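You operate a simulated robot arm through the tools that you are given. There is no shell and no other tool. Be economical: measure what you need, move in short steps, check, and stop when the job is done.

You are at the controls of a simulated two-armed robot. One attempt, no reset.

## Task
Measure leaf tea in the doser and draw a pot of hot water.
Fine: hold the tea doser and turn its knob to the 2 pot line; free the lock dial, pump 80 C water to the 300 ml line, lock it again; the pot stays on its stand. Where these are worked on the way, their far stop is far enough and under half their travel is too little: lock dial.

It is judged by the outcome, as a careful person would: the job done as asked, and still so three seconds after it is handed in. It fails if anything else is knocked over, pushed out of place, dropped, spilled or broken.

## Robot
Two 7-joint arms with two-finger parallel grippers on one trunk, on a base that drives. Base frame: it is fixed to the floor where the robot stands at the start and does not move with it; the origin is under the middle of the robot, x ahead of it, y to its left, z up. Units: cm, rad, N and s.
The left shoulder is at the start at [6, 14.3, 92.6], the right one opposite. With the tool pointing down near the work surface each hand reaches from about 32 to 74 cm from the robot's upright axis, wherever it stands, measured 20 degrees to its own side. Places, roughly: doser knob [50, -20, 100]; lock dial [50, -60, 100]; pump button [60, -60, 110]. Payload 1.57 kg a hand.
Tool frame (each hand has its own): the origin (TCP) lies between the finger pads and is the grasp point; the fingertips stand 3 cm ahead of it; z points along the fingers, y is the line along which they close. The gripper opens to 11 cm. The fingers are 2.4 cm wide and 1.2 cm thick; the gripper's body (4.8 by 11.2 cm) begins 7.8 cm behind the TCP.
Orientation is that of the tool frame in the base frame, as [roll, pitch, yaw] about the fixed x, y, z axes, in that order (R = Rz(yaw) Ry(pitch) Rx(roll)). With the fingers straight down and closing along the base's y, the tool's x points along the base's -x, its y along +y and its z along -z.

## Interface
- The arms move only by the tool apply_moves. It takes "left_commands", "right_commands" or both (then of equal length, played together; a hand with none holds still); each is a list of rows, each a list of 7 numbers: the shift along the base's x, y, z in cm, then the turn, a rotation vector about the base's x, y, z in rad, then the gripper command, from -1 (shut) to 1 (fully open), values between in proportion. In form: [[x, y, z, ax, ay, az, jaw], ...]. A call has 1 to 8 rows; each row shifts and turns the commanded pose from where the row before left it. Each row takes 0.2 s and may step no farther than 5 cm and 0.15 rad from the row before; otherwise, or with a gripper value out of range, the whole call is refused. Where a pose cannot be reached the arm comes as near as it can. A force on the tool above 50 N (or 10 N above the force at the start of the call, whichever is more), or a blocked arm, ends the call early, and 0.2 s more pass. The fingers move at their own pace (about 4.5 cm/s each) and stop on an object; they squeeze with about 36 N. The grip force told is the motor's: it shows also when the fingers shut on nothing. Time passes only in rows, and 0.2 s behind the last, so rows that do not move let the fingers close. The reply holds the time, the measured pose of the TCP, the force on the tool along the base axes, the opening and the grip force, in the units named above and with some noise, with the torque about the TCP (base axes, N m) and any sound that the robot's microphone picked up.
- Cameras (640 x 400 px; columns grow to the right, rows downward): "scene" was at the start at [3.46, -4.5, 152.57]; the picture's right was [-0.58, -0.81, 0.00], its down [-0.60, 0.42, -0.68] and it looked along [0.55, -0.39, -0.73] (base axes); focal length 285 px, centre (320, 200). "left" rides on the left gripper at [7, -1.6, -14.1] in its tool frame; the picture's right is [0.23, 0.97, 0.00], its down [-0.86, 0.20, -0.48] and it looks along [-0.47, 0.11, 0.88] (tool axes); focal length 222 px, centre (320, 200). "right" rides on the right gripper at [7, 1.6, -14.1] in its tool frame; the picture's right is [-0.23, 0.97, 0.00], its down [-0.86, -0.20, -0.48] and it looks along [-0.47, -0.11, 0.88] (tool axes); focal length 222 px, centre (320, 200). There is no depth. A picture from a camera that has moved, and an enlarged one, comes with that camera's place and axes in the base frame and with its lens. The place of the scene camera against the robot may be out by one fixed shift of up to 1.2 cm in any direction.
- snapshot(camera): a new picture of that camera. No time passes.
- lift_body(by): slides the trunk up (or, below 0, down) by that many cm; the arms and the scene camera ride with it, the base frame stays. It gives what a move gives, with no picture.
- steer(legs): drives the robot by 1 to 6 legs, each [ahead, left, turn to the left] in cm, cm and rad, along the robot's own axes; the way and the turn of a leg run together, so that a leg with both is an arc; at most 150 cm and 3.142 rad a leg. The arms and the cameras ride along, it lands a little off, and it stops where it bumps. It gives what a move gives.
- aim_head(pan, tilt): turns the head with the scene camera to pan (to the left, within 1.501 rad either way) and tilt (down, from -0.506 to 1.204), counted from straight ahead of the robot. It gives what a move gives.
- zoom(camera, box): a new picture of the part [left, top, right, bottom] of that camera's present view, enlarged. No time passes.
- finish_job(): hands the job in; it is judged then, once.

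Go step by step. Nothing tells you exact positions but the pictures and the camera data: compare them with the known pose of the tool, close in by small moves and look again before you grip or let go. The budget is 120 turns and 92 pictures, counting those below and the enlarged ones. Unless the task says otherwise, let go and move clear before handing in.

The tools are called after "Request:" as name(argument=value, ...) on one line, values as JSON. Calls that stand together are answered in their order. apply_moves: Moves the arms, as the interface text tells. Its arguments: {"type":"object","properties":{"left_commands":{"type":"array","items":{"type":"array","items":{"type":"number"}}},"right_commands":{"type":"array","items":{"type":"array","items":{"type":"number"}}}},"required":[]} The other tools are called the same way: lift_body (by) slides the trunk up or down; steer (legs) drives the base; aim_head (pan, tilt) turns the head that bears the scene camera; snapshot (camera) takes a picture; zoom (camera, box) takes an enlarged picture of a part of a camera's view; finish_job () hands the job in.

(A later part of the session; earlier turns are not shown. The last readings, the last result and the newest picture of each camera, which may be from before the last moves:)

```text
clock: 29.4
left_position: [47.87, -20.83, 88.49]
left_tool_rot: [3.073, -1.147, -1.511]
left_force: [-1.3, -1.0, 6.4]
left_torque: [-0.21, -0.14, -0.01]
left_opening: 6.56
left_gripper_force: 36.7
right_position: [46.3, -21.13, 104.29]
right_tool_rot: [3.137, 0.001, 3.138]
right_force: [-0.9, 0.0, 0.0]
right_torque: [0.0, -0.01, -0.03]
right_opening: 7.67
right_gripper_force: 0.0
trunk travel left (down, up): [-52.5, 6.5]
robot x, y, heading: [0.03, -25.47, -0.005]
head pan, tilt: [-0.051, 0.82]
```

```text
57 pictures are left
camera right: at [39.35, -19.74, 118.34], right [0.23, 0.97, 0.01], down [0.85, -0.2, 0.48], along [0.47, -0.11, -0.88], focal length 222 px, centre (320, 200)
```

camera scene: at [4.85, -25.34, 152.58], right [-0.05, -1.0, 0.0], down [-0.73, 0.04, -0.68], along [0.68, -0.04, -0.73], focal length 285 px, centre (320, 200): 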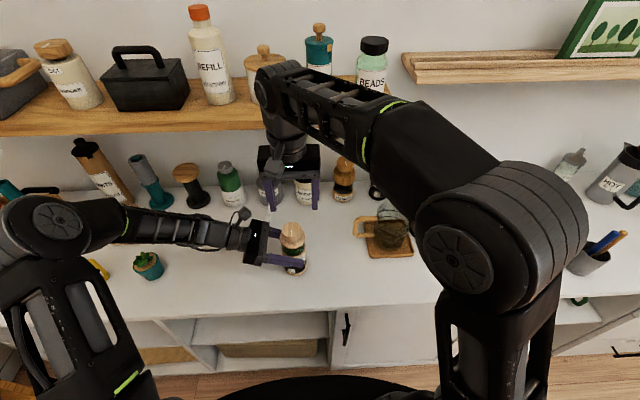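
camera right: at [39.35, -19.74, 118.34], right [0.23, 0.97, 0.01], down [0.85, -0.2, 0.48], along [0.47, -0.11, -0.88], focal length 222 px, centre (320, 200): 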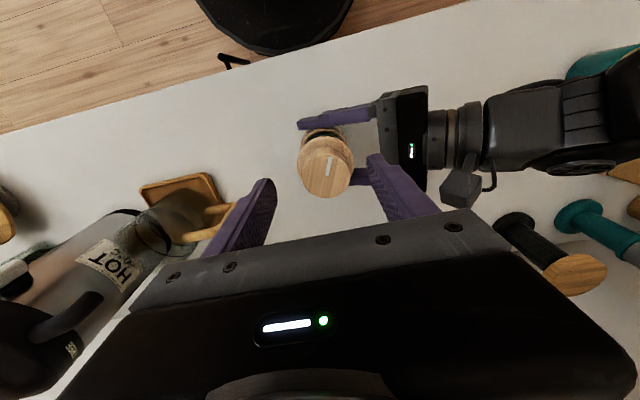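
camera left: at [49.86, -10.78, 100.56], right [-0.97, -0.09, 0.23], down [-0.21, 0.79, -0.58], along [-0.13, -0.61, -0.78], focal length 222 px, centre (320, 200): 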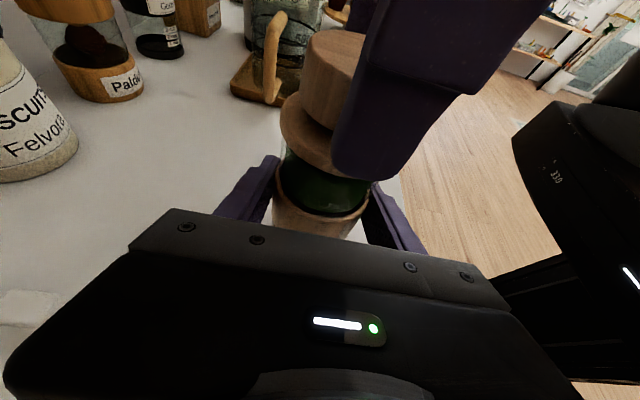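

Request:
apply_moves(right_commands=[[1.0, 0.1, -2.5, 0, 0, 0, 0.4], [0.6, 0.1, -2.5, 0, 0, 0, 0.4], [0, 0, -1.1, 0, 0, 0, 0.4], [0, 0, 0, 0, 0, 0, 0.1], [0, 0, 0, 0, 0, 0, -0.3], [0, 0, 0, 0, 0, 0, -1], [0, 0, 0, 0, 0, 0, -1]])

Request:
apply_moves(right_commands=[[0, 0, 0, 0, 0, -0.1, -1], [0, 0, 0, 0, 0, -0.1, -1], [0, 0, 0, 0, 0, -0.1, -1], [0, 0, 0, 0, 0, -0.05, -1], [0, 0, 0, 0, 0, 0, -1], [0, 0, 0, 0, 0, 0, 0], [0, 0, 0, 0, 0, 0, 0.4], [0, 0, 3, 0, 0, 0, 0.4]])

Request:
apply_moves(right_commands=[[0, 0, 4, 0, 0, 0.1, 0.4], [-3, 0, 1, 0, 0, 0.1, 0.4], [-4, 0, 0, 0, 0, 0.1, 0.4], [-4, 0, 0, 0, -0.1, 0.05, 0.4], [-2.6, 0, 0, 0, -0.14, 0, 0.4], [0, -0.5, -3, 0, -0.14, 0, 0.9], [0, -0.5, -3, 0, -0.14, 0, 0.9], [0, -0.5, -3, 0, -0.14, 0, 0.9]])

Request:
apply_moves(right_commands=[[0, 0, -3, 0, -0.14, 0, 0.9], [0, 0, 0, 0, 0, 0, 0.9]])

Request:
snapshot(camera="right")

```text
clock: 31.0
left_position: [47.79, -20.73, 88.42]
left_tool_rot: [3.073, -1.148, -1.512]
left_force: [-0.2, -0.6, 8.5]
left_torque: [0.2, -0.43, 0.05]
left_opening: 6.56
left_gripper_force: 36.2
right_position: [48.04, -20.93, 98.0]
right_tool_rot: [3.136, -0.001, 3.138]
right_force: [1.7, 2.0, -0.7]
right_torque: [0.07, -0.08, -0.01]
right_opening: 4.86
right_gripper_force: 33.6
trunk travel left (down, up): [-52.5, 6.5]
robot x, y, heading: [0.19, -25.19, -0.005]
head pan, tilt: [-0.051, 0.82]
```

```text
clock: 32.8
left_position: [47.86, -20.79, 88.43]
left_tool_rot: [3.072, -1.146, -1.512]
left_force: [0.4, -2.0, 6.5]
left_torque: [-0.31, -0.33, -0.04]
left_opening: 6.56
left_gripper_force: 35.6
right_position: [47.98, -20.9, 101.2]
right_tool_rot: [3.134, 0.0, 2.788]
right_force: [0.9, 0.5, -0.7]
right_torque: [0.03, -0.01, 0.03]
right_opening: 7.69
right_gripper_force: 0.0
trunk travel left (down, up): [-52.5, 6.5]
robot x, y, heading: [-0.03, -25.06, -0.002]
head pan, tilt: [-0.051, 0.82]
```

```text
clock: 34.6
left_position: [47.88, -20.72, 88.52]
left_tool_rot: [3.072, -1.147, -1.513]
left_force: [0.8, 0.7, 7.4]
left_torque: [-0.06, -0.32, 0.01]
left_opening: 6.55
left_gripper_force: 35.7
right_position: [34.33, -22.27, 97.18]
right_tool_rot: [3.13, 0.659, 3.139]
right_force: [0.0, -0.4, -0.4]
right_torque: [-0.03, -0.01, -0.02]
right_opening: 10.46
right_gripper_force: 0.0
trunk travel left (down, up): [-52.5, 6.5]
robot x, y, heading: [0.05, -25.18, -0.005]
head pan, tilt: [-0.051, 0.82]
```

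```text
clock: 35.2
left_position: [47.87, -20.75, 88.43]
left_tool_rot: [3.071, -1.147, -1.512]
left_force: [-0.2, 1.0, 7.0]
left_torque: [-0.14, -0.28, 0.03]
left_opening: 6.55
left_gripper_force: 36.2
right_position: [34.49, -22.3, 94.04]
right_tool_rot: [3.133, 0.799, 3.138]
right_force: [-0.2, 0.3, 0.0]
right_torque: [0.01, 0.0, -0.02]
right_opening: 10.46
right_gripper_force: 0.1
trunk travel left (down, up): [-52.5, 6.5]
robot x, y, heading: [-0.09, -24.97, -0.003]
head pan, tilt: [-0.051, 0.82]
```

```text
56 pictures are left
camera right: at [19.52, -20.91, 98.94], right [0.16, 0.97, 0.17], down [0.25, -0.2, 0.95], along [0.95, -0.11, -0.28], focal length 222 px, centre (320, 200)
```

right: 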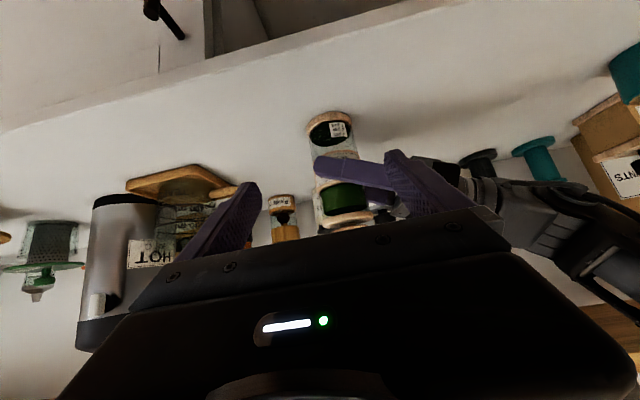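

Request:
zoom(camera="right", box=[306, 102, 362, 160])

Request:
zoom(camera="scene", box=[270, 210, 320, 280])

```text
6.90 times, centred on (334, 131) of right
camera zoom: at [19.52, -20.91, 98.94], right [0.16, 0.97, 0.17], down [0.25, -0.2, 0.95], along [0.95, -0.11, -0.28], focal length 1532 px, centre (223, 676)
```

zoom: 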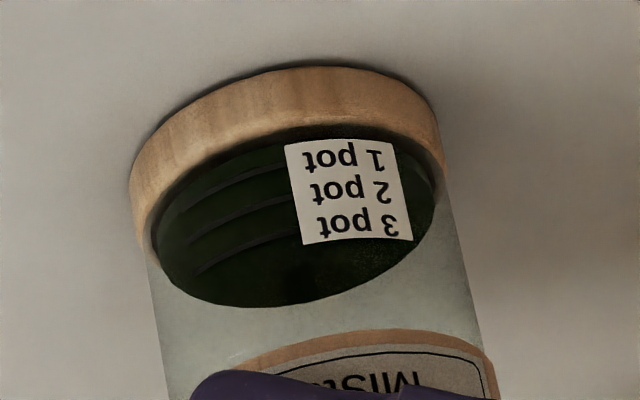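

```text
5.71 times, centred on (295, 245) of scene
camera zoom: at [4.82, -25.49, 152.59], right [-0.05, -1.0, 0.0], down [-0.73, 0.04, -0.68], along [0.68, -0.04, -0.73], focal length 1630 px, centre (463, -57)
```

zoom: 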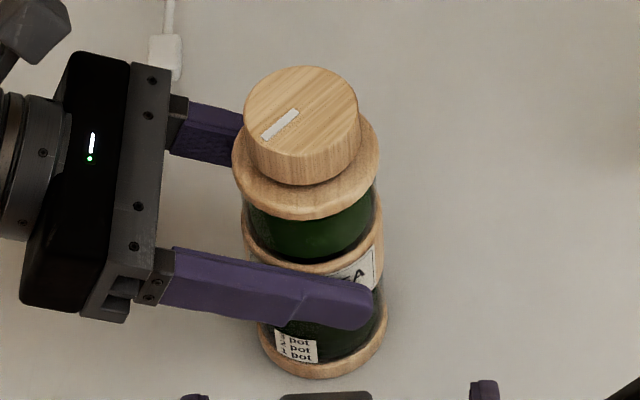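

Comparing both views, the tea surface sits just above the floor and rose only slightly with 0.35 rad, so many more turns are needed. I'll re-grip and turn 1.2 rad clockwise.

Request:
apply_moves(right_commands=[[0, 0.3, 3, 0, 0.14, 0, 0.4], [0, 0.3, 3, 0, 0.14, 0, 0.4], [0, 0.3, 3, 0, 0.14, 0, 0.4], [0, 0.4, 2, 0, 0.14, 0, 0.4], [0, 0, 0, 0, 0.14, 0, 0.4], [3.5, 0, 0, 0, 0.1, 0, 0.4], [4, 0, 0, 0, 0, 0, 0.4], [4, 0, 0, 0, 0, 0, 0.4]])

Request:
apply_moves(right_commands=[[1, 0, -2.5, 0, 0, 0, 0.4], [0.9, 0, -2.5, 0, 0, 0, 0.4], [0, 0, -1.9, 0, 0, 0, 0.4], [0, 0, 0, 0, 0, 0, 0.1], [0, 0, 0, 0, 0, 0, -0.3], [0, 0, 0, 0, 0, 0, -1], [0, 0, 0, 0, 0, 0, -1]])

Request:
apply_moves(right_commands=[[0, 0, 0, 0, 0, -0.15, -1], [0, 0, 0, 0, 0, -0.15, -1], [0, 0, 0, 0, 0, -0.15, -1], [0, 0, 0, 0, 0, -0.15, -1], [0, 0, 0, 0, 0, -0.15, -1], [0, 0, 0, 0, 0, -0.15, -1], [0, 0, 0, 0, 0, -0.15, -1], [0, 0, 0, 0, 0, -0.15, -1]])

Request:
zoom(camera="scene", box=[270, 210, 320, 280])

```text
clock: 37.0
left_position: [47.84, -20.72, 88.39]
left_tool_rot: [3.072, -1.146, -1.512]
left_force: [0.6, 0.0, 4.6]
left_torque: [-0.02, -0.36, -0.01]
left_opening: 6.56
left_gripper_force: 35.7
right_position: [46.06, -21.25, 105.09]
right_tool_rot: [3.135, -0.001, 3.14]
right_force: [-0.3, -0.6, -0.5]
right_torque: [0.0, -0.01, 0.03]
right_opening: 7.69
right_gripper_force: 0.0
trunk travel left (down, up): [-52.5, 6.5]
robot x, y, heading: [0.06, -25.17, -0.004]
head pan, tilt: [-0.051, 0.82]
```

```text
clock: 38.6
left_position: [47.78, -20.85, 88.38]
left_tool_rot: [3.072, -1.147, -1.512]
left_force: [-1.0, -7.5, 4.6]
left_torque: [0.82, -0.41, 0.07]
left_opening: 6.56
left_gripper_force: 36.0
right_position: [47.96, -20.88, 98.09]
right_tool_rot: [3.132, 0.0, 3.14]
right_force: [1.0, 10.3, 0.4]
right_torque: [0.34, 0.06, -0.01]
right_opening: 4.88
right_gripper_force: 29.9
trunk travel left (down, up): [-52.5, 6.5]
robot x, y, heading: [0.28, -25.86, -0.003]
head pan, tilt: [-0.051, 0.82]
```

```text
clock: 40.4
left_position: [47.91, -20.82, 88.38]
left_tool_rot: [3.071, -1.147, -1.511]
left_force: [-8.5, -10.1, 5.1]
left_torque: [0.17, -1.28, -0.24]
left_opening: 6.59
left_gripper_force: 35.9
right_position: [47.8, -21.03, 98.17]
right_tool_rot: [3.134, 0.0, 1.935]
right_force: [8.6, 9.9, -5.0]
right_torque: [0.72, 0.4, 0.18]
right_opening: 4.87
right_gripper_force: 35.9
trunk travel left (down, up): [-52.5, 6.5]
robot x, y, heading: [-0.24, -25.12, 0.0]
head pan, tilt: [-0.051, 0.82]
```

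```text
5.71 times, centred on (295, 245) of scene
camera zoom: at [4.91, -25.46, 152.58], right [-0.05, -1.0, 0.0], down [-0.73, 0.04, -0.68], along [0.68, -0.04, -0.73], focal length 1630 px, centre (463, -57)
```

zoom: 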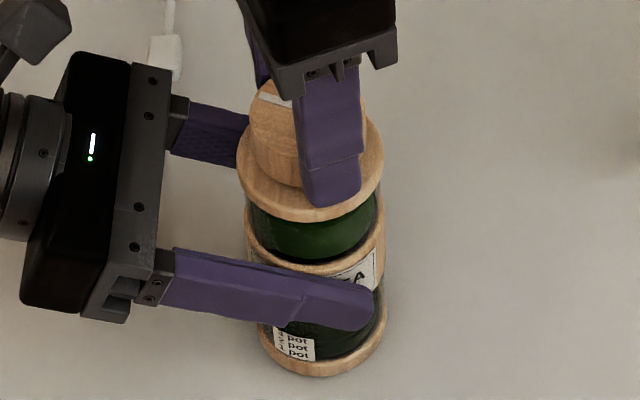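

The knob now reads about 1.9 rad, with some reaction torque. I'll release and check the gauge from the front again.

Request:
apply_moves(right_commands=[[0, 0, 0, 0, 0, 0, 0], [0, 0, 0, 0, 0, 0, 0.4], [0, 0, 3, 0, 0, 0.15, 0.4], [0, 0, 4, 0, 0, 0.15, 0.4], [-3, 0, 1, 0, 0, 0.15, 0.4], [-4, 0, 0, 0, 0, 0.15, 0.4], [-4, 0, 0, 0, 0, 0.15, 0.4], [-2.4, 0, 0, 0, 0, 0.15, 0.4]])

Request:
apply_moves(right_commands=[[0, -0.3, 0, 0, 0, 0.15, 0.4], [0, -0.3, 0, 0, 0, 0.15, 0.4], [0, -0.3, -2, 0, -0.14, 0, 0.9], [0, -0.3, -2.5, 0, -0.14, 0, 0.9], [0, 0, -2.5, 0, -0.14, 0, 0.9], [0, 0, -2.5, 0, -0.14, 0, 0.9], [0, 0, -2.5, 0, -0.14, 0, 0.9], [0, 0, 0, 0, -0.1, 0, 0.9]])

Request:
zoom(camera="right", box=[304, 102, 364, 162])

Request:
zoom(camera="scene", box=[270, 210, 320, 280])

```text
clock: 42.2
left_position: [47.91, -20.7, 88.36]
left_tool_rot: [3.071, -1.146, -1.508]
left_force: [-0.4, 0.3, 0.1]
left_torque: [-0.01, 0.02, 0.01]
left_opening: 6.53
left_gripper_force: 36.3
right_position: [34.53, -21.07, 106.15]
right_tool_rot: [3.133, -0.001, 2.839]
right_force: [0.1, 0.3, 0.5]
right_torque: [0.03, -0.02, -0.05]
right_opening: 7.73
right_gripper_force: 0.0
trunk travel left (down, up): [-52.5, 6.5]
robot x, y, heading: [-0.17, -25.29, -0.005]
head pan, tilt: [-0.051, 0.82]
```

```text
clock: 44.0
left_position: [47.92, -20.75, 88.37]
left_tool_rot: [3.07, -1.145, -1.509]
left_force: [-0.2, 0.2, -0.7]
left_torque: [-0.03, 0.05, -0.02]
left_opening: 6.55
left_gripper_force: 36.2
right_position: [34.51, -22.28, 94.09]
right_tool_rot: [3.133, 0.799, 3.139]
right_force: [-0.3, -0.2, -0.3]
right_torque: [0.02, -0.01, 0.02]
right_opening: 10.47
right_gripper_force: 0.2
trunk travel left (down, up): [-52.5, 6.5]
robot x, y, heading: [-0.29, -24.95, -0.008]
head pan, tilt: [-0.051, 0.82]
```

```text
6.67 times, centred on (334, 132) of right
camera zoom: at [19.47, -20.85, 99.05], right [0.16, 0.97, 0.17], down [0.25, -0.2, 0.95], along [0.95, -0.11, -0.28], focal length 1481 px, centre (227, 653)
```

zoom: 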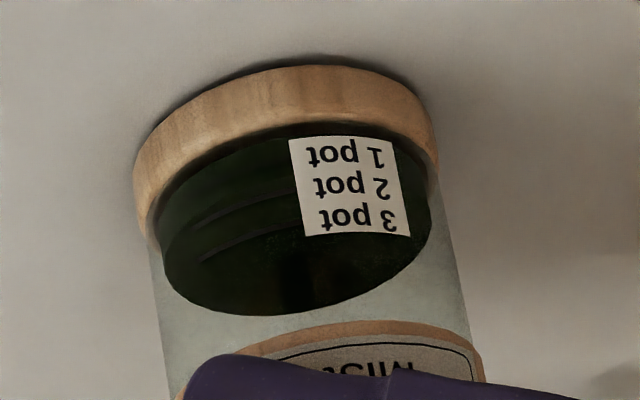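

```text
5.71 times, centred on (295, 245) of scene
camera zoom: at [4.92, -25.46, 152.58], right [-0.05, -1.0, 0.0], down [-0.73, 0.04, -0.68], along [0.68, -0.04, -0.73], focal length 1630 px, centre (463, -57)
```

zoom: 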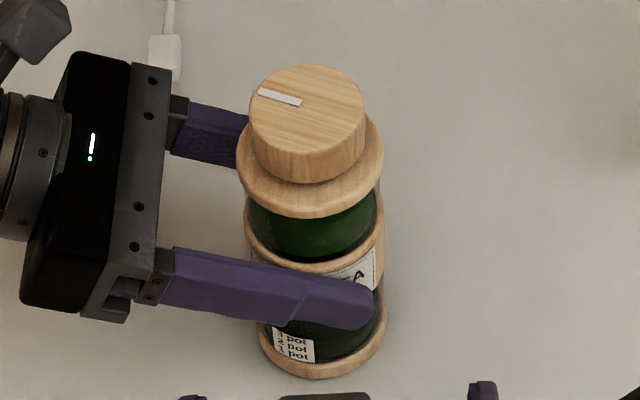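

Tea is now at roughly 0.8–0.9 pot by geometry (line spacing ~0.67 cm), rising about 0.6 pot per rad. I'll re-grip and turn another 1.2 rad, then measure again.

Request:
apply_moves(right_commands=[[0, 0.3, 3, 0, 0.14, 0, 0.4], [0, 0.3, 3, 0, 0.14, 0, 0.4], [0, 0.3, 3, 0, 0.14, 0, 0.4], [0, 0.4, 2, 0, 0.14, 0, 0.4], [0, 0, 0, 0, 0.14, 0, 0.4], [3.5, 0, 0, 0, 0.1, 0, 0.4], [4, 0, 0, 0, 0, 0, 0.4], [4, 0, 0, 0, 0, 0, 0.4]])

Request:
apply_moves(right_commands=[[1, 0, -2.5, 0, 0, 0, 0.4], [0.8, 0, -2.5, 0, 0, 0, 0.4], [0, 0, -1.9, 0, 0, 0, 0.4], [0, 0, 0, 0, 0, 0, 0.1], [0, 0, 0, 0, 0, 0, -0.3], [0, 0, 0, 0, 0, 0, -1], [0, 0, 0, 0, 0, 0, -1]])

Request:
apply_moves(right_commands=[[0, 0, 0, 0, 0, -0.15, -1], [0, 0, 0, 0, 0, -0.15, -1], [0, 0, 0, 0, 0, -0.15, -1], [0, 0, 0, 0, 0, -0.15, -1], [0, 0, 0, 0, 0, -0.15, -1], [0, 0, 0, 0, 0, -0.15, -1], [0, 0, 0, 0, 0, -0.15, -1], [0, 0, 0, 0, 0, -0.15, -1]])

Request:
zoom(camera="scene", box=[270, 210, 320, 280])

```text
clock: 45.8
left_position: [47.85, -20.78, 88.44]
left_tool_rot: [3.072, -1.145, -1.512]
left_force: [0.4, -1.1, -1.1]
left_torque: [-0.08, -0.12, 0.0]
left_opening: 6.51
left_gripper_force: 35.7
right_position: [45.95, -21.09, 105.3]
right_tool_rot: [3.134, -0.002, 3.138]
right_force: [0.8, 0.2, -0.2]
right_torque: [0.02, 0.01, 0.02]
right_opening: 7.7
right_gripper_force: 0.0
trunk travel left (down, up): [-52.5, 6.5]
robot x, y, heading: [0.16, -25.47, -0.002]
head pan, tilt: [-0.051, 0.82]
```

```text
clock: 47.4
left_position: [47.94, -20.74, 88.41]
left_tool_rot: [3.072, -1.146, -1.51]
left_force: [-1.6, 3.5, 0.0]
left_torque: [-0.6, 0.02, 0.02]
left_opening: 6.51
left_gripper_force: 35.7
right_position: [47.73, -21.15, 98.37]
right_tool_rot: [3.135, 0.0, 3.138]
right_force: [0.5, -3.1, 0.5]
right_torque: [0.21, -0.08, -0.02]
right_opening: 4.92
right_gripper_force: 30.2
trunk travel left (down, up): [-52.5, 6.5]
robot x, y, heading: [-0.32, -24.74, -0.005]
head pan, tilt: [-0.051, 0.82]
```

```text
clock: 49.2
left_position: [47.75, -20.79, 88.4]
left_tool_rot: [3.072, -1.148, -1.511]
left_force: [-8.4, -5.2, 0.9]
left_torque: [0.3, -1.42, -0.24]
left_opening: 6.53
left_gripper_force: 36.2
right_position: [47.88, -20.99, 98.49]
right_tool_rot: [3.131, -0.002, 1.936]
right_force: [8.1, 5.0, -0.9]
right_torque: [0.27, 0.65, 0.25]
right_opening: 4.88
right_gripper_force: 36.2
trunk travel left (down, up): [-52.5, 6.5]
robot x, y, heading: [-0.2, -25.21, 0.002]
head pan, tilt: [-0.051, 0.82]
```

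```text
5.71 times, centred on (295, 245) of scene
camera zoom: at [4.91, -25.47, 152.58], right [-0.05, -1.0, 0.0], down [-0.73, 0.04, -0.68], along [0.68, -0.04, -0.73], focal length 1630 px, centre (463, -57)
```

zoom: 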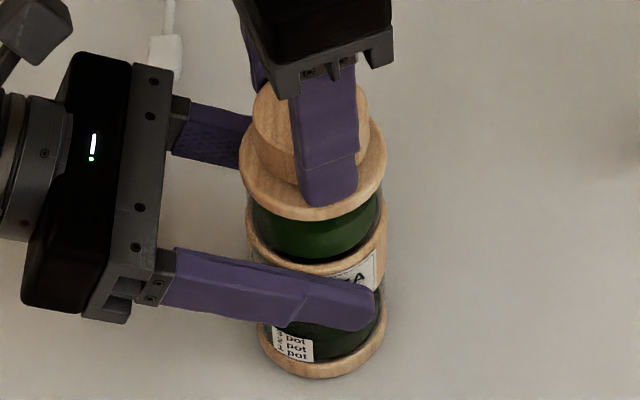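

Request:
apply_moves(right_commands=[[0, 0, 0, 0, 0, 0, 0], [0, 0, 0, 0, 0, 0, 0.4], [0, 0, 3, 0, 0, 0.15, 0.4], [0, 0, 4, 0, 0, 0.15, 0.4], [-3, 0, 1, 0, 0, 0.15, 0.4], [-4, 0, 0, 0, 0, 0.15, 0.4], [-4, 0, 0, 0, 0, 0.15, 0.4], [-2.4, 0, 0, 0, 0, 0.15, 0.4]])

Request:
apply_moves(right_commands=[[0, -0.3, 0, 0, 0, 0.15, 0.4], [0, -0.3, 0, 0, 0, 0.15, 0.4], [0, -0.3, -2, 0, -0.14, 0, 0.9], [0, -0.3, -2.5, 0, -0.14, 0, 0.9], [0, 0, -2.5, 0, -0.14, 0, 0.9], [0, 0, -2.5, 0, -0.14, 0, 0.9], [0, 0, -2.7, 0, -0.14, 0, 0.9], [0, 0, 0, 0, -0.1, 0, 0.9]])

Request:
zoom(camera="right", box=[304, 102, 364, 162])

Request:
zoom(camera="scene", box=[270, 210, 320, 280])

```text
clock: 51.0
left_position: [47.82, -20.77, 88.36]
left_tool_rot: [3.071, -1.146, -1.508]
left_force: [-0.6, 1.7, 0.2]
left_torque: [0.03, -0.05, 0.02]
left_opening: 6.49
left_gripper_force: 35.8
right_position: [34.36, -21.05, 106.33]
right_tool_rot: [3.133, 0.0, 2.84]
right_force: [0.3, -0.1, -0.2]
right_torque: [0.02, -0.02, 0.01]
right_opening: 7.7
right_gripper_force: 0.1
trunk travel left (down, up): [-52.5, 6.5]
robot x, y, heading: [-0.08, -25.08, -0.007]
head pan, tilt: [-0.051, 0.82]
```

```text
clock: 52.8
left_position: [47.89, -20.71, 88.33]
left_tool_rot: [3.073, -1.148, -1.51]
left_force: [0.4, -0.7, 0.3]
left_torque: [-0.11, -0.14, 0.04]
left_opening: 6.48
left_gripper_force: 35.6
right_position: [34.43, -22.26, 94.08]
right_tool_rot: [3.131, 0.8, 3.138]
right_force: [0.5, -0.6, 0.0]
right_torque: [0.01, -0.02, 0.03]
right_opening: 10.42
right_gripper_force: 0.0
trunk travel left (down, up): [-52.5, 6.5]
robot x, y, heading: [-0.18, -25.44, -0.005]
head pan, tilt: [-0.051, 0.82]
```

```text
6.67 times, centred on (334, 132) of right
camera zoom: at [19.39, -20.77, 98.91], right [0.15, 0.97, 0.17], down [0.25, -0.2, 0.95], along [0.95, -0.1, -0.28], focal length 1481 px, centre (227, 653)
```

zoom: 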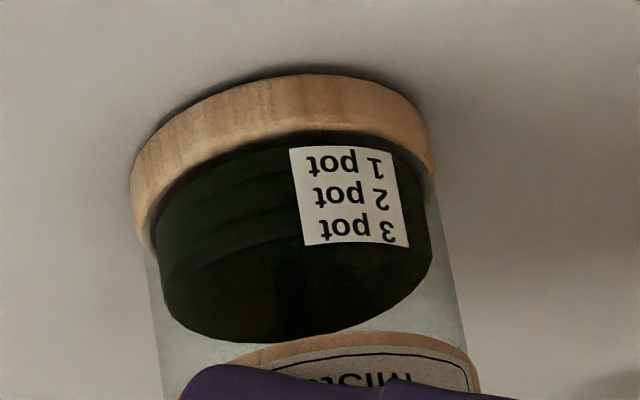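

```text
5.71 times, centred on (295, 245) of scene
camera zoom: at [4.89, -25.47, 152.59], right [-0.05, -1.0, 0.0], down [-0.73, 0.04, -0.68], along [0.68, -0.04, -0.73], focal length 1630 px, centre (463, -57)
```

zoom: 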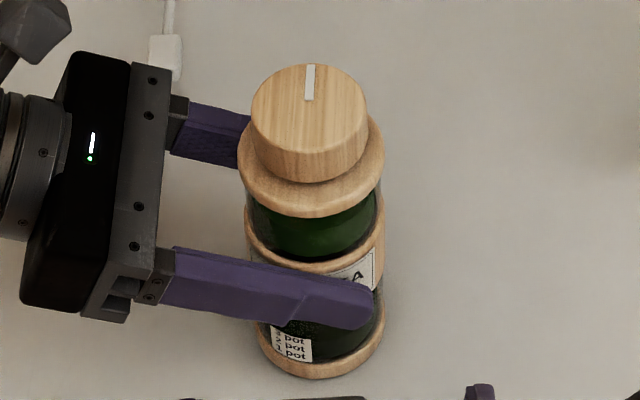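

Tea is now about 1.6–1.7 pot. For a precise reading I'll tilt the right camera lower, closer to gauge level.

Request:
apply_moves(right_commands=[[0, 0, 0, 0, -0.14, 0, 0.9], [0, 0, -1, 0, -0.14, 0, 0.9], [0, 0, -1, 0, -0.14, 0, 0.9], [0, 0, -1, 0, -0.14, 0, 0.9], [0, 0, 0, 0, 0, 0, 0.9]])

Request:
snapshot(camera="right")

```text
clock: 53.5
left_position: [47.9, -20.82, 88.51]
left_tool_rot: [3.072, -1.149, -1.513]
left_force: [0.3, 2.5, 0.2]
left_torque: [0.04, -0.1, 0.06]
left_opening: 6.5
left_gripper_force: 36.0
right_position: [34.79, -20.67, 93.53]
right_tool_rot: [3.13, 1.151, -3.141]
right_force: [-8.0, -22.7, 69.6]
right_torque: [0.27, 12.67, 4.13]
right_opening: 10.44
right_gripper_force: 0.0
right hand out of reach, approached as far as the arm can: row 1, 2
trunk travel left (down, up): [-52.5, 6.5]
robot x, y, heading: [-0.01, -25.32, -0.004]
head pan, tilt: [-0.051, 0.82]
stopped in row 3 (right hand): the force on the tool passed its limit (the readings are from after the stop); the commanded pose is now the measured one
```

```text
47 pictures are left
camera right: at [19.07, -19.34, 92.84], right [0.08, 0.97, 0.21], down [-0.09, -0.2, 0.97], along [0.99, -0.1, 0.07], focal length 222 px, centre (320, 200)
```

right: 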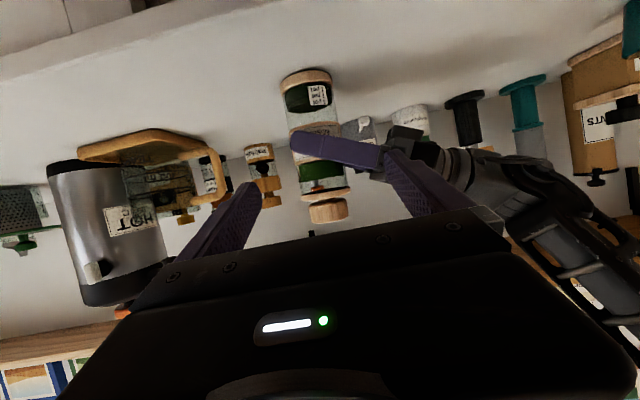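

The hand touched something (likely the robot's own trunk), so I'll take the reading and then back off.

Request:
zoom(camera="right", box=[276, 64, 346, 134])

Request:
apply_moves(right_commands=[[1, 0, 0.5, 0, 0.1, 0, 0.9], [0, 0, 1, 0, 0.14, 0, 0.9], [0, -0.5, 0.5, 0, 0.1, 0, 0.9]])

```text
5.71 times, centred on (311, 99) of right
camera zoom: at [19.07, -19.34, 92.84], right [0.08, 0.97, 0.21], down [-0.09, -0.2, 0.97], along [0.99, -0.1, 0.07], focal length 1269 px, centre (371, 777)
```

zoom: 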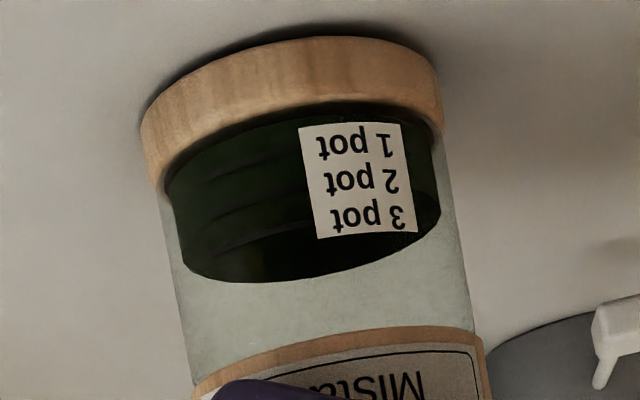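

```text
clock: 54.3
left_position: [47.86, -20.74, 88.47]
left_tool_rot: [3.07, -1.147, -1.512]
left_force: [-0.1, 0.5, 1.1]
left_torque: [0.03, 0.01, 0.01]
left_opening: 6.49
left_gripper_force: 35.9
right_position: [35.76, -21.13, 95.29]
right_tool_rot: [3.131, 0.805, -3.139]
right_force: [0.1, -0.5, 0.5]
right_torque: [0.0, -0.03, 0.0]
right_opening: 10.43
right_gripper_force: 0.1
trunk travel left (down, up): [-52.5, 6.5]
robot x, y, heading: [-0.15, -25.1, -0.004]
head pan, tilt: [-0.051, 0.82]
```

Both views agree: about 1.63 pot now, at roughly 0.67 pot/rad. I'll re-grip and turn a further 0.55 rad.

Request:
apply_moves(right_commands=[[0, 0, 3, 0, 0.14, 0, 0.4], [0, 0, 3, 0, 0.14, 0, 0.4], [0, 0, 3, 0, 0.14, 0, 0.4], [0, 0, 1, 0, 0.14, 0, 0.4], [0, 0, 0, 0, 0.14, 0, 0.4], [3.5, 0, 0, 0, 0.1, 0, 0.4], [4, 0, 0, 0, 0, 0, 0.4], [3, 0, 0, 0, 0, 0, 0.4]])

Request:
apply_moves(right_commands=[[1, 0.1, -2.5, 0, 0, 0, 0.4], [0.6, 0.1, -2.5, 0, 0, 0, 0.4], [0, 0, -1.9, 0, 0, 0, 0.4], [0, 0, 0, 0, 0, 0, 0.1], [0, 0, 0, 0, 0, 0, -0.3], [0, 0, 0, 0, 0, 0, -1], [0, 0, 0, 0, 0, 0, -1]])

Request:
apply_moves(right_commands=[[0, 0, 0, 0, 0, -0.14, -1], [0, 0, 0, 0, 0, -0.14, -1], [0, 0, 0, 0, 0, -0.14, -1], [0, 0, 0, 0, 0, -0.13, -1], [0, 0, 0, 0, 0, 0, -1], [0, 0, 0, 0, 0, 0, 0], [0, 0, 0, 0, 0, 0, 0.4], [0, 0, 3, 0, 0, 0.14, 0.4]])

Request:
apply_moves(right_commands=[[0, 0, 4, 0, 0, 0.14, 0.4], [-3, 0, 1, 0, 0, 0.14, 0.4], [-4, 0, 0, 0, -0.05, 0.13, 0.4], [-4, 0, 0, 0, -0.14, 0, 0.4], [-2.5, -0.3, -2, 0, -0.14, 0, 0.9], [0, -0.3, -3.5, 0, -0.14, 0, 0.9], [0, -0.3, -3.5, 0, -0.14, 0, 0.9], [0, -0.3, -3, 0, -0.14, 0, 0.9]])

Request:
zoom(camera="right", box=[304, 102, 364, 162])

Request:
zoom(camera="scene", box=[270, 210, 320, 280])

```text
clock: 56.1
left_position: [47.86, -20.66, 88.49]
left_tool_rot: [3.07, -1.145, -1.51]
left_force: [0.1, -0.4, 0.6]
left_torque: [-0.01, -0.05, -0.03]
left_opening: 6.51
left_gripper_force: 36.2
right_position: [46.41, -21.16, 105.28]
right_tool_rot: [3.129, 0.007, -3.14]
right_force: [0.0, -0.6, -0.5]
right_torque: [0.0, 0.04, 0.0]
right_opening: 7.7
right_gripper_force: 0.1
trunk travel left (down, up): [-52.5, 6.5]
robot x, y, heading: [0.04, -25.64, -0.003]
head pan, tilt: [-0.051, 0.82]
```

```text
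clock: 57.7
left_position: [47.87, -20.6, 88.44]
left_tool_rot: [3.073, -1.146, -1.511]
left_force: [-2.0, 11.0, -0.7]
left_torque: [-0.88, -0.27, 0.09]
left_opening: 6.54
left_gripper_force: 36.2
right_position: [47.88, -21.08, 98.46]
right_tool_rot: [3.131, 0.007, 3.141]
right_force: [1.9, -11.3, 0.9]
right_torque: [-0.18, 0.13, -0.09]
right_opening: 4.91
right_gripper_force: 29.5
trunk travel left (down, up): [-52.5, 6.5]
robot x, y, heading: [-0.21, -25.37, -0.002]
head pan, tilt: [-0.051, 0.82]
```

```text
clock: 59.5
left_position: [47.92, -20.76, 88.49]
left_tool_rot: [3.07, -1.146, -1.512]
left_force: [0.0, -0.8, 0.7]
left_torque: [-0.01, 0.0, 0.03]
left_opening: 6.48
left_gripper_force: 36.3
right_position: [47.97, -21.06, 101.34]
right_tool_rot: [3.129, 0.007, 2.735]
right_force: [0.0, -1.0, 0.1]
right_torque: [0.02, 0.02, 0.01]
right_opening: 7.71
right_gripper_force: 0.1
trunk travel left (down, up): [-52.5, 6.5]
robot x, y, heading: [-0.19, -24.89, -0.005]
head pan, tilt: [-0.051, 0.82]
```

```text
clock: 61.3
left_position: [47.89, -20.82, 88.41]
left_tool_rot: [3.07, -1.15, -1.51]
left_force: [-0.1, 0.0, 0.3]
left_torque: [-0.02, -0.01, 0.0]
left_opening: 6.49
left_gripper_force: 36.1
right_position: [34.34, -22.24, 94.17]
right_tool_rot: [3.129, 0.757, -3.137]
right_force: [-0.5, -0.1, -0.1]
right_torque: [-0.02, 0.04, -0.01]
right_opening: 10.44
right_gripper_force: 0.1
trunk travel left (down, up): [-52.5, 6.5]
robot x, y, heading: [0.09, -25.16, -0.002]
head pan, tilt: [-0.051, 0.82]
```

```text
6.67 times, centred on (334, 132) of right
camera zoom: at [19.54, -20.89, 99.7], right [0.15, 0.97, 0.16], down [0.3, -0.2, 0.93], along [0.94, -0.09, -0.32], focal length 1481 px, centre (227, 653)
```

zoom: 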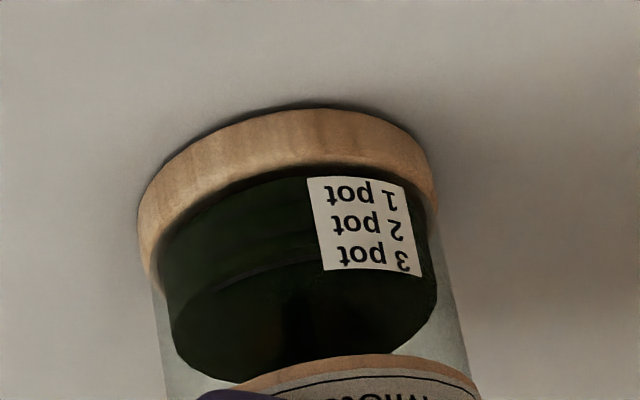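

```text
5.71 times, centred on (295, 245) of scene
camera zoom: at [4.94, -25.41, 152.58], right [-0.05, -1.0, 0.0], down [-0.73, 0.04, -0.68], along [0.68, -0.04, -0.73], focal length 1630 px, centre (463, -57)
```

zoom: 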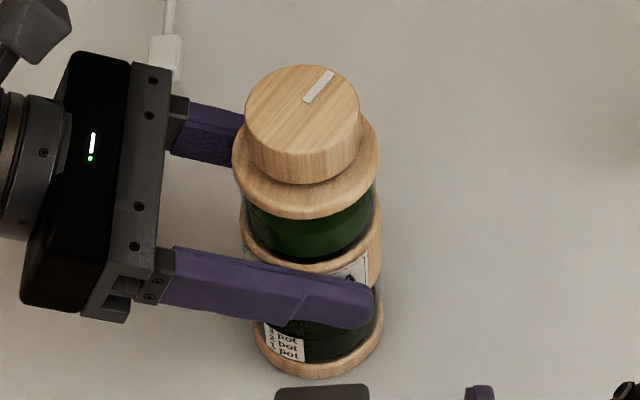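

The level is near 2 pot but the label's angle makes my estimate uncertain. I'll zoom much closer on the gauge rings and the tea's front edge.

Request:
zoom(camera="right", box=[316, 124, 348, 144])

```text
16.00 times, centred on (332, 134) of right
camera zoom: at [19.54, -20.89, 99.7], right [0.15, 0.97, 0.16], down [0.3, -0.2, 0.93], along [0.94, -0.09, -0.32], focal length 3554 px, centre (128, 1256)
```

zoom: 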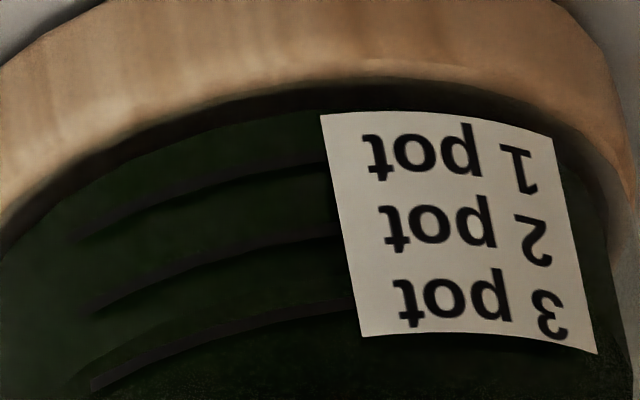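

Estimate is 2.05–2.25 pot. I want a lower camera angle to be sure, this time with the hand further forward to avoid folding the arm.

Request:
apply_moves(right_commands=[[2, 0.3, 1, 0, 0, 0, 0.9], [1.7, 0.3, 0.5, 0, -0.1, 0, 0.9], [0, 0.3, 0, 0, -0.12, 0, 0.9], [0, 0.3, -0.5, 0, -0.12, 0, 0.9], [0, 0, -1, 0, -0.1, 0, 0.9], [0, 0, -1, 0, 0, 0, 0.9], [0, 0, 0, 0, 0, 0, 0.9]])

Request:
snapshot(camera="right")

```text
clock: 62.9
left_position: [47.9, -20.8, 88.46]
left_tool_rot: [3.071, -1.146, -1.514]
left_force: [-0.2, 0.7, 0.4]
left_torque: [0.04, 0.01, -0.01]
left_opening: 6.49
left_gripper_force: 35.6
right_position: [38.08, -20.86, 93.25]
right_tool_rot: [3.13, 1.197, -3.139]
right_force: [0.4, -0.6, 0.0]
right_torque: [-0.01, -0.02, 0.0]
right_opening: 10.44
right_gripper_force: 0.0
trunk travel left (down, up): [-52.5, 6.5]
robot x, y, heading: [-0.26, -25.13, -0.0]
head pan, tilt: [-0.051, 0.82]
```

```text
42 pictures are left
camera right: at [22.37, -19.67, 91.97], right [0.07, 0.97, 0.22], down [-0.13, -0.21, 0.97], along [0.99, -0.09, 0.11], focal length 222 px, centre (320, 200)
```

right: 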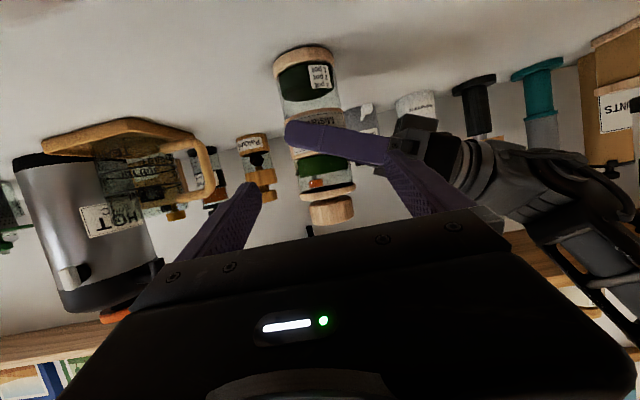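

Request:
zoom(camera="right", box=[270, 58, 345, 105])

```text
8.51 times, centred on (308, 82) of right
camera zoom: at [22.37, -19.67, 91.97], right [0.07, 0.97, 0.22], down [-0.13, -0.21, 0.97], along [0.99, -0.09, 0.11], focal length 1890 px, centre (426, 1208)
```

zoom: 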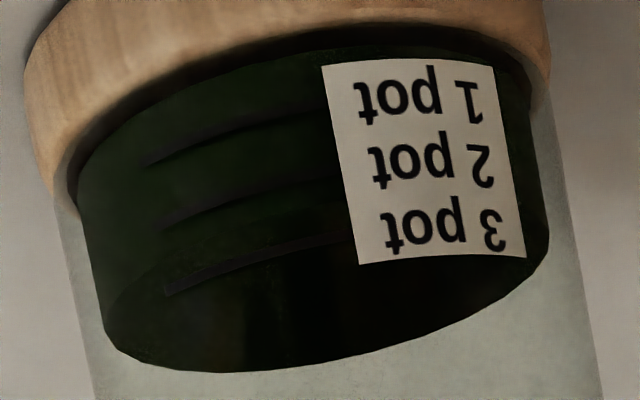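

Clear reading now: the tea's front edge is about 2.2 pot, slightly above the 2 line. I'll turn the knob back about 0.28 rad and check that it responds.

Request:
apply_moves(right_commands=[[-1, 0, 2.5, 0, 0.14, 0, 0.9], [-1.5, 0, 3, 0, 0.14, 0, 0.4], [0, 0, 3, 0, 0.14, 0, 0.4], [0, 0, 3, 0, 0.14, 0, 0.4], [0, 0, 0.6, 0, 0.14, 0, 0.4], [0, 0, 0, 0, 0.14, 0, 0.4], [0, 0, 0, 0, 0.14, 0, 0.4], [2, -0.1, 0, 0, 0.14, 0, 0.4]])

Request:
apply_moves(right_commands=[[4, 0, 0, 0, 0.077, 0, 0.4], [3.5, 0, 0, 0, 0, 0, 0.4], [2, 0, -2, 0, 0, 0, 0.4], [0.8, 0, -2.5, 0, 0, 0, 0.4], [0, 0, -2.4, 0, 0, 0, 0.4], [0, 0, 0, 0, 0, 0, 0.1], [0, 0, 0, 0, 0, 0, -0.3], [0, 0, 0, 0, 0, 0, -1]])

```text
clock: 64.7
left_position: [47.97, -20.67, 88.52]
left_tool_rot: [3.069, -1.145, -1.511]
left_force: [-0.1, 0.2, 0.2]
left_torque: [0.01, 0.01, 0.0]
left_opening: 6.47
left_gripper_force: 36.3
right_position: [37.61, -20.85, 105.52]
right_tool_rot: [3.125, 0.074, -3.138]
right_force: [-0.2, 0.1, 0.5]
right_torque: [0.02, 0.0, 0.05]
right_opening: 7.71
right_gripper_force: 0.0
trunk travel left (down, up): [-52.5, 6.5]
robot x, y, heading: [-0.1, -25.21, -0.001]
head pan, tilt: [-0.051, 0.82]
```

```text
clock: 66.5
left_position: [47.82, -20.72, 88.54]
left_tool_rot: [3.07, -1.149, -1.512]
left_force: [-0.1, -0.9, -2.7]
left_torque: [-0.12, -0.06, 0.03]
left_opening: 6.49
left_gripper_force: 35.4
right_position: [47.86, -20.96, 98.62]
right_tool_rot: [3.127, -0.001, -3.139]
right_force: [0.1, 0.4, 0.0]
right_torque: [0.24, -0.02, -0.04]
right_opening: 4.9
right_gripper_force: 23.2
trunk travel left (down, up): [-52.5, 6.5]
robot x, y, heading: [0.17, -25.62, -0.004]
head pan, tilt: [-0.051, 0.82]
```

Request:
apply_moves(right_commands=[[0, 0, 0, 0, 0, 0, -1], [0, 0, 0, 0, 0, 0.1, -1], [0, 0, 0, 0, 0, 0.1, -1], [0, 0, 0, 0, 0, 0.08, -1], [0, 0, 0, 0, 0, 0, -1], [0, 0, 0, 0, 0, 0, 0], [0, 0, 0, 0, 0, 0, 0.4], [0, 0, 3, 0, 0, -0.1, 0.4]])

Request:
apply_moves(right_commands=[[0, 0, 4, 0, 0, -0.1, 0.4], [-3, 0, 0, 0, 0, -0.08, 0.4], [-4, 0, 0, 0, -0.14, 0, 0.4], [-4, 0, 0, 0, -0.14, 0, 0.4], [-1.3, 0, -2, 0, -0.14, 0, 0.9], [0, 0, -2, 0, -0.14, 0, 0.9], [0, 0, -2, 0, -0.14, 0, 0.9], [0.5, 0, -2, 0, -0.14, 0, 0.9]])

Request:
apply_moves(right_commands=[[0.5, 0, -2, 0, -0.14, 0, 0.9], [0.5, 0, -2, 0, -0.14, 0, 0.9], [1, 0, -0.3, 0, -0.08, 0, 0.9], [0, 0, 0, 0, 0, 0, 0.9]])

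Request:
zoom(camera="right", box=[270, 58, 345, 105])

```text
clock: 68.3
left_position: [47.81, -20.64, 88.41]
left_tool_rot: [3.071, -1.148, -1.512]
left_force: [0.0, 0.5, -0.5]
left_torque: [0.01, -0.05, 0.01]
left_opening: 6.48
left_gripper_force: 35.8
right_position: [47.88, -21.11, 101.61]
right_tool_rot: [3.129, -0.001, -2.96]
right_force: [1.5, 0.3, -0.3]
right_torque: [-0.03, 0.0, 0.01]
right_opening: 7.69
right_gripper_force: 0.0
trunk travel left (down, up): [-52.5, 6.5]
robot x, y, heading: [0.02, -25.22, -0.004]
head pan, tilt: [-0.051, 0.82]
```

```text
clock: 70.1
left_position: [47.88, -20.69, 88.4]
left_tool_rot: [3.07, -1.15, -1.511]
left_force: [0.1, 0.1, -3.5]
left_torque: [-0.02, 0.01, 0.0]
left_opening: 6.47
left_gripper_force: 35.9
right_position: [35.99, -20.98, 97.58]
right_tool_rot: [3.129, 0.841, -3.136]
right_force: [0.1, -1.5, 0.6]
right_torque: [0.0, 0.02, 0.0]
right_opening: 10.42
right_gripper_force: 0.1
trunk travel left (down, up): [-52.5, 6.5]
robot x, y, heading: [-0.07, -25.14, -0.005]
head pan, tilt: [-0.051, 0.82]
```

```text
clock: 71.1
left_position: [47.84, -20.75, 88.51]
left_tool_rot: [3.068, -1.145, -1.511]
left_force: [-0.9, 0.1, -4.2]
left_torque: [-0.01, 0.0, 0.0]
left_opening: 6.44
left_gripper_force: 36.3
right_position: [38.0, -21.03, 93.27]
right_tool_rot: [3.131, 1.2, -3.137]
right_force: [-0.6, 0.4, -0.1]
right_torque: [0.02, 0.0, -0.01]
right_opening: 10.46
right_gripper_force: 0.0
trunk travel left (down, up): [-52.5, 6.5]
robot x, y, heading: [-0.35, -25.47, -0.001]
head pan, tilt: [-0.051, 0.82]
```

```text
8.51 times, centred on (308, 82) of right
camera zoom: at [22.42, -19.7, 91.83], right [0.07, 0.97, 0.22], down [-0.13, -0.21, 0.97], along [0.99, -0.09, 0.12], focal length 1890 px, centre (426, 1208)
```

zoom: 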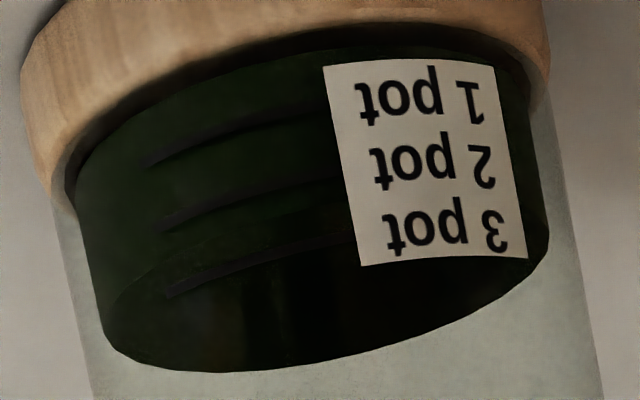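

The level looks unchanged. I'll check that the knob actually went back.

Request:
zoom(camera="scene", box=[270, 210, 320, 280])

```text
5.71 times, centred on (295, 245) of scene
camera zoom: at [4.9, -25.48, 152.58], right [-0.05, -1.0, 0.0], down [-0.73, 0.04, -0.68], along [0.68, -0.04, -0.73], focal length 1630 px, centre (463, -57)
```

zoom: 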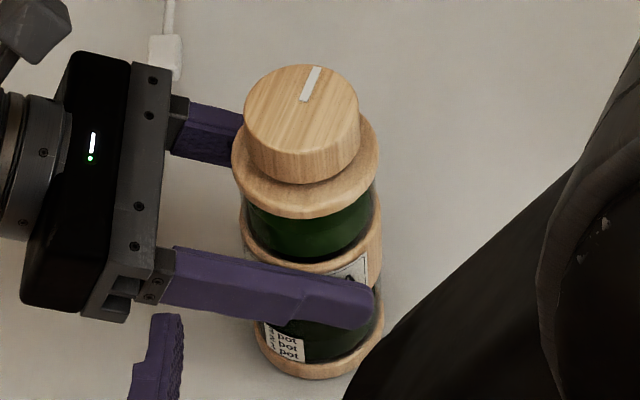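

The knob went back but the tea did not, so dosed tea stays dosed. I'll zoom closely on the tea's front edge against the 2-pot ring.

Request:
zoom(camera="right", box=[282, 70, 314, 90])

```text
16.00 times, centred on (298, 80) of right
camera zoom: at [22.42, -19.7, 91.83], right [0.07, 0.97, 0.22], down [-0.13, -0.21, 0.97], along [0.99, -0.09, 0.12], focal length 3554 px, centre (672, 2120)
```

zoom: 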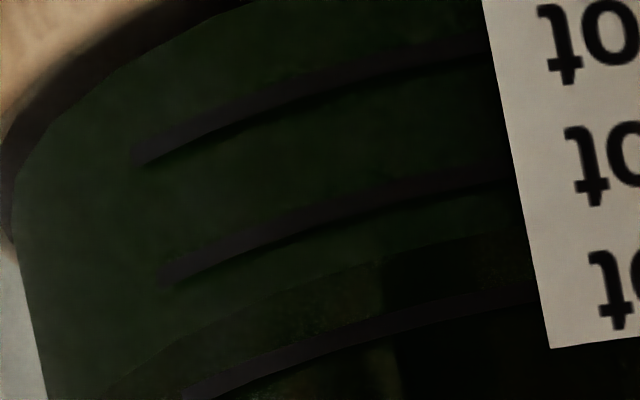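

Front edge reads about 2.3 (after parallax), a bit high. I'll test whether turning back further lowers it (possible backlash): another 0.45 rad back.

Request:
apply_moves(right_commands=[[-1, 0, 2.5, 0, 0.14, 0, 0.9], [-1.5, 0, 3, 0, 0.14, 0, 0.4], [0, 0, 3, 0, 0.14, 0, 0.4], [0, 0, 3, 0, 0.14, 0, 0.4], [0, 0, 0.6, 0, 0.14, 0, 0.4], [0, 0, 0, 0, 0.14, 0, 0.4], [0, 0, 0, 0, 0.14, 0, 0.4], [2, 0, 0, 0, 0.14, 0, 0.4]])

Request:
apply_moves(right_commands=[[4, 0, 0, 0, 0.08, 0, 0.4], [3.5, 0, 0, 0, 0, 0, 0.4], [2, 0, -2, 0, 0, 0, 0.4], [0.8, 0, -2.5, 0, 0, 0, 0.4], [0, 0, -2.6, 0, 0, 0, 0.4], [0, 0, 0, 0, 0, 0, 0.1], [0, 0, 0, 0, 0, 0, -0.3], [0, 0, 0, 0, 0, 0, -1]])

Request:
apply_moves(right_commands=[[0, 0, 0, 0, 0, 0, -1], [0, 0, 0, 0, 0, 0.15, -1], [0, 0, 0, 0, 0, 0.15, -1], [0, 0, 0, 0, 0, 0.15, -1], [0, 0, 0, 0, 0, 0, -1], [0, 0, 0, 0, 0, 0, 0], [0, 0, 0, 0, 0, 0, 0.4], [0, 0, 3, 0, 0, -0.15, 0.4]])

Request:
apply_moves(right_commands=[[0, 0, 4, 0, 0, -0.15, 0.4], [-3, 0, 0, 0, 0, -0.15, 0.4], [-4, 0, 0, 0, -0.14, 0, 0.4], [-4, 0, 0, 0, -0.14, 0, 0.4], [-1.3, 0, -2, 0, -0.14, 0, 0.9], [0, 0, -2, 0, -0.14, 0, 0.9], [0, 0, -2, 0, -0.14, 0, 0.9], [0.5, 0, -2, 0, -0.14, 0, 0.9]])

Request:
apply_moves(right_commands=[[0.5, 0, -2, 0, -0.14, 0, 0.9], [0.5, 0, -2, 0, -0.14, 0, 0.9], [1, 0, -0.3, 0, -0.08, 0, 0.9], [0, 0, 0, 0, 0, 0, 0.9]])

Request:
zoom(camera="right", box=[282, 70, 314, 90])

```text
clock: 72.9
left_position: [47.88, -20.61, 88.42]
left_tool_rot: [3.07, -1.148, -1.511]
left_force: [0.3, -0.1, -4.0]
left_torque: [-0.02, 0.01, 0.01]
left_opening: 6.47
left_gripper_force: 35.8
right_position: [37.6, -21.07, 105.36]
right_tool_rot: [3.126, 0.076, -3.138]
right_force: [-0.5, -0.4, 0.7]
right_torque: [-0.02, -0.02, 0.04]
right_opening: 7.73
right_gripper_force: 0.0
trunk travel left (down, up): [-52.5, 6.5]
robot x, y, heading: [-0.01, -25.16, -0.003]
head pan, tilt: [-0.051, 0.82]
```

```text
clock: 74.7
left_position: [47.99, -20.85, 88.38]
left_tool_rot: [3.07, -1.148, -1.508]
left_force: [-0.4, 0.9, -2.8]
left_torque: [-0.2, 0.02, 0.03]
left_opening: 6.47
left_gripper_force: 36.4
right_position: [47.92, -20.94, 98.24]
right_tool_rot: [3.127, 0.002, -3.139]
right_force: [-0.1, -1.1, 0.2]
right_torque: [0.16, -0.03, 0.02]
right_opening: 4.91
right_gripper_force: 23.7
trunk travel left (down, up): [-52.5, 6.5]
robot x, y, heading: [-0.02, -25.23, -0.004]
head pan, tilt: [-0.051, 0.82]
```

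```text
clock: 76.5
left_position: [47.98, -20.59, 88.47]
left_tool_rot: [3.072, -1.149, -1.511]
left_force: [0.5, -0.4, -3.0]
left_torque: [0.02, 0.03, 0.0]
left_opening: 6.47
left_gripper_force: 35.8
right_position: [47.93, -20.98, 101.17]
right_tool_rot: [3.129, 0.001, -2.839]
right_force: [-0.4, -0.2, 0.1]
right_torque: [0.01, 0.02, 0.0]
right_opening: 7.71
right_gripper_force: 0.1
trunk travel left (down, up): [-52.5, 6.5]
robot x, y, heading: [0.12, -25.04, -0.004]
head pan, tilt: [-0.051, 0.82]
```

```text
clock: 78.3
left_position: [47.98, -20.69, 88.47]
left_tool_rot: [3.069, -1.149, -1.51]
left_force: [0.5, -0.6, -3.9]
left_torque: [-0.03, 0.0, -0.01]
left_opening: 6.46
left_gripper_force: 36.3
right_position: [36.07, -21.04, 97.14]
right_tool_rot: [3.13, 0.842, -3.141]
right_force: [-0.2, 0.2, -0.2]
right_torque: [0.0, -0.02, 0.0]
right_opening: 10.45
right_gripper_force: 0.0
trunk travel left (down, up): [-52.5, 6.5]
robot x, y, heading: [0.04, -25.55, -0.005]
head pan, tilt: [-0.051, 0.82]
```

```text
clock: 79.3
left_position: [47.81, -20.71, 88.5]
left_tool_rot: [3.068, -1.147, -1.511]
left_force: [-0.5, -0.4, -3.4]
left_torque: [0.0, 0.0, 0.01]
left_opening: 6.46
left_gripper_force: 36.0
right_position: [38.04, -20.96, 92.93]
right_tool_rot: [3.131, 1.2, -3.138]
right_force: [-0.5, 0.6, 0.5]
right_torque: [0.0, -0.01, 0.0]
right_opening: 10.47
right_gripper_force: 0.1
trunk travel left (down, up): [-52.5, 6.5]
robot x, y, heading: [-0.01, -25.16, -0.004]
head pan, tilt: [-0.051, 0.82]
```

```text
16.00 times, centred on (298, 80) of right
camera zoom: at [22.45, -19.8, 91.49], right [0.07, 0.97, 0.22], down [-0.13, -0.21, 0.97], along [0.99, -0.09, 0.12], focal length 3554 px, centre (672, 2120)
```

zoom: 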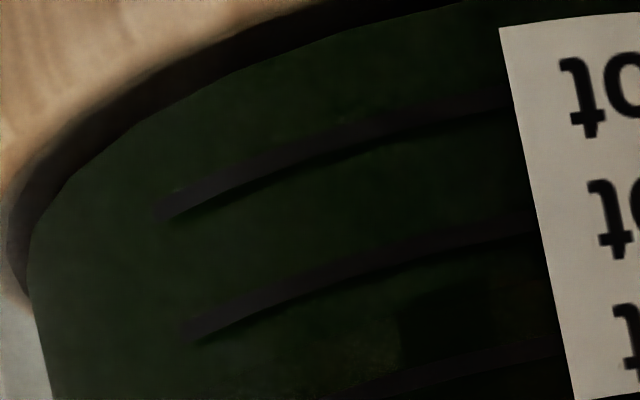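

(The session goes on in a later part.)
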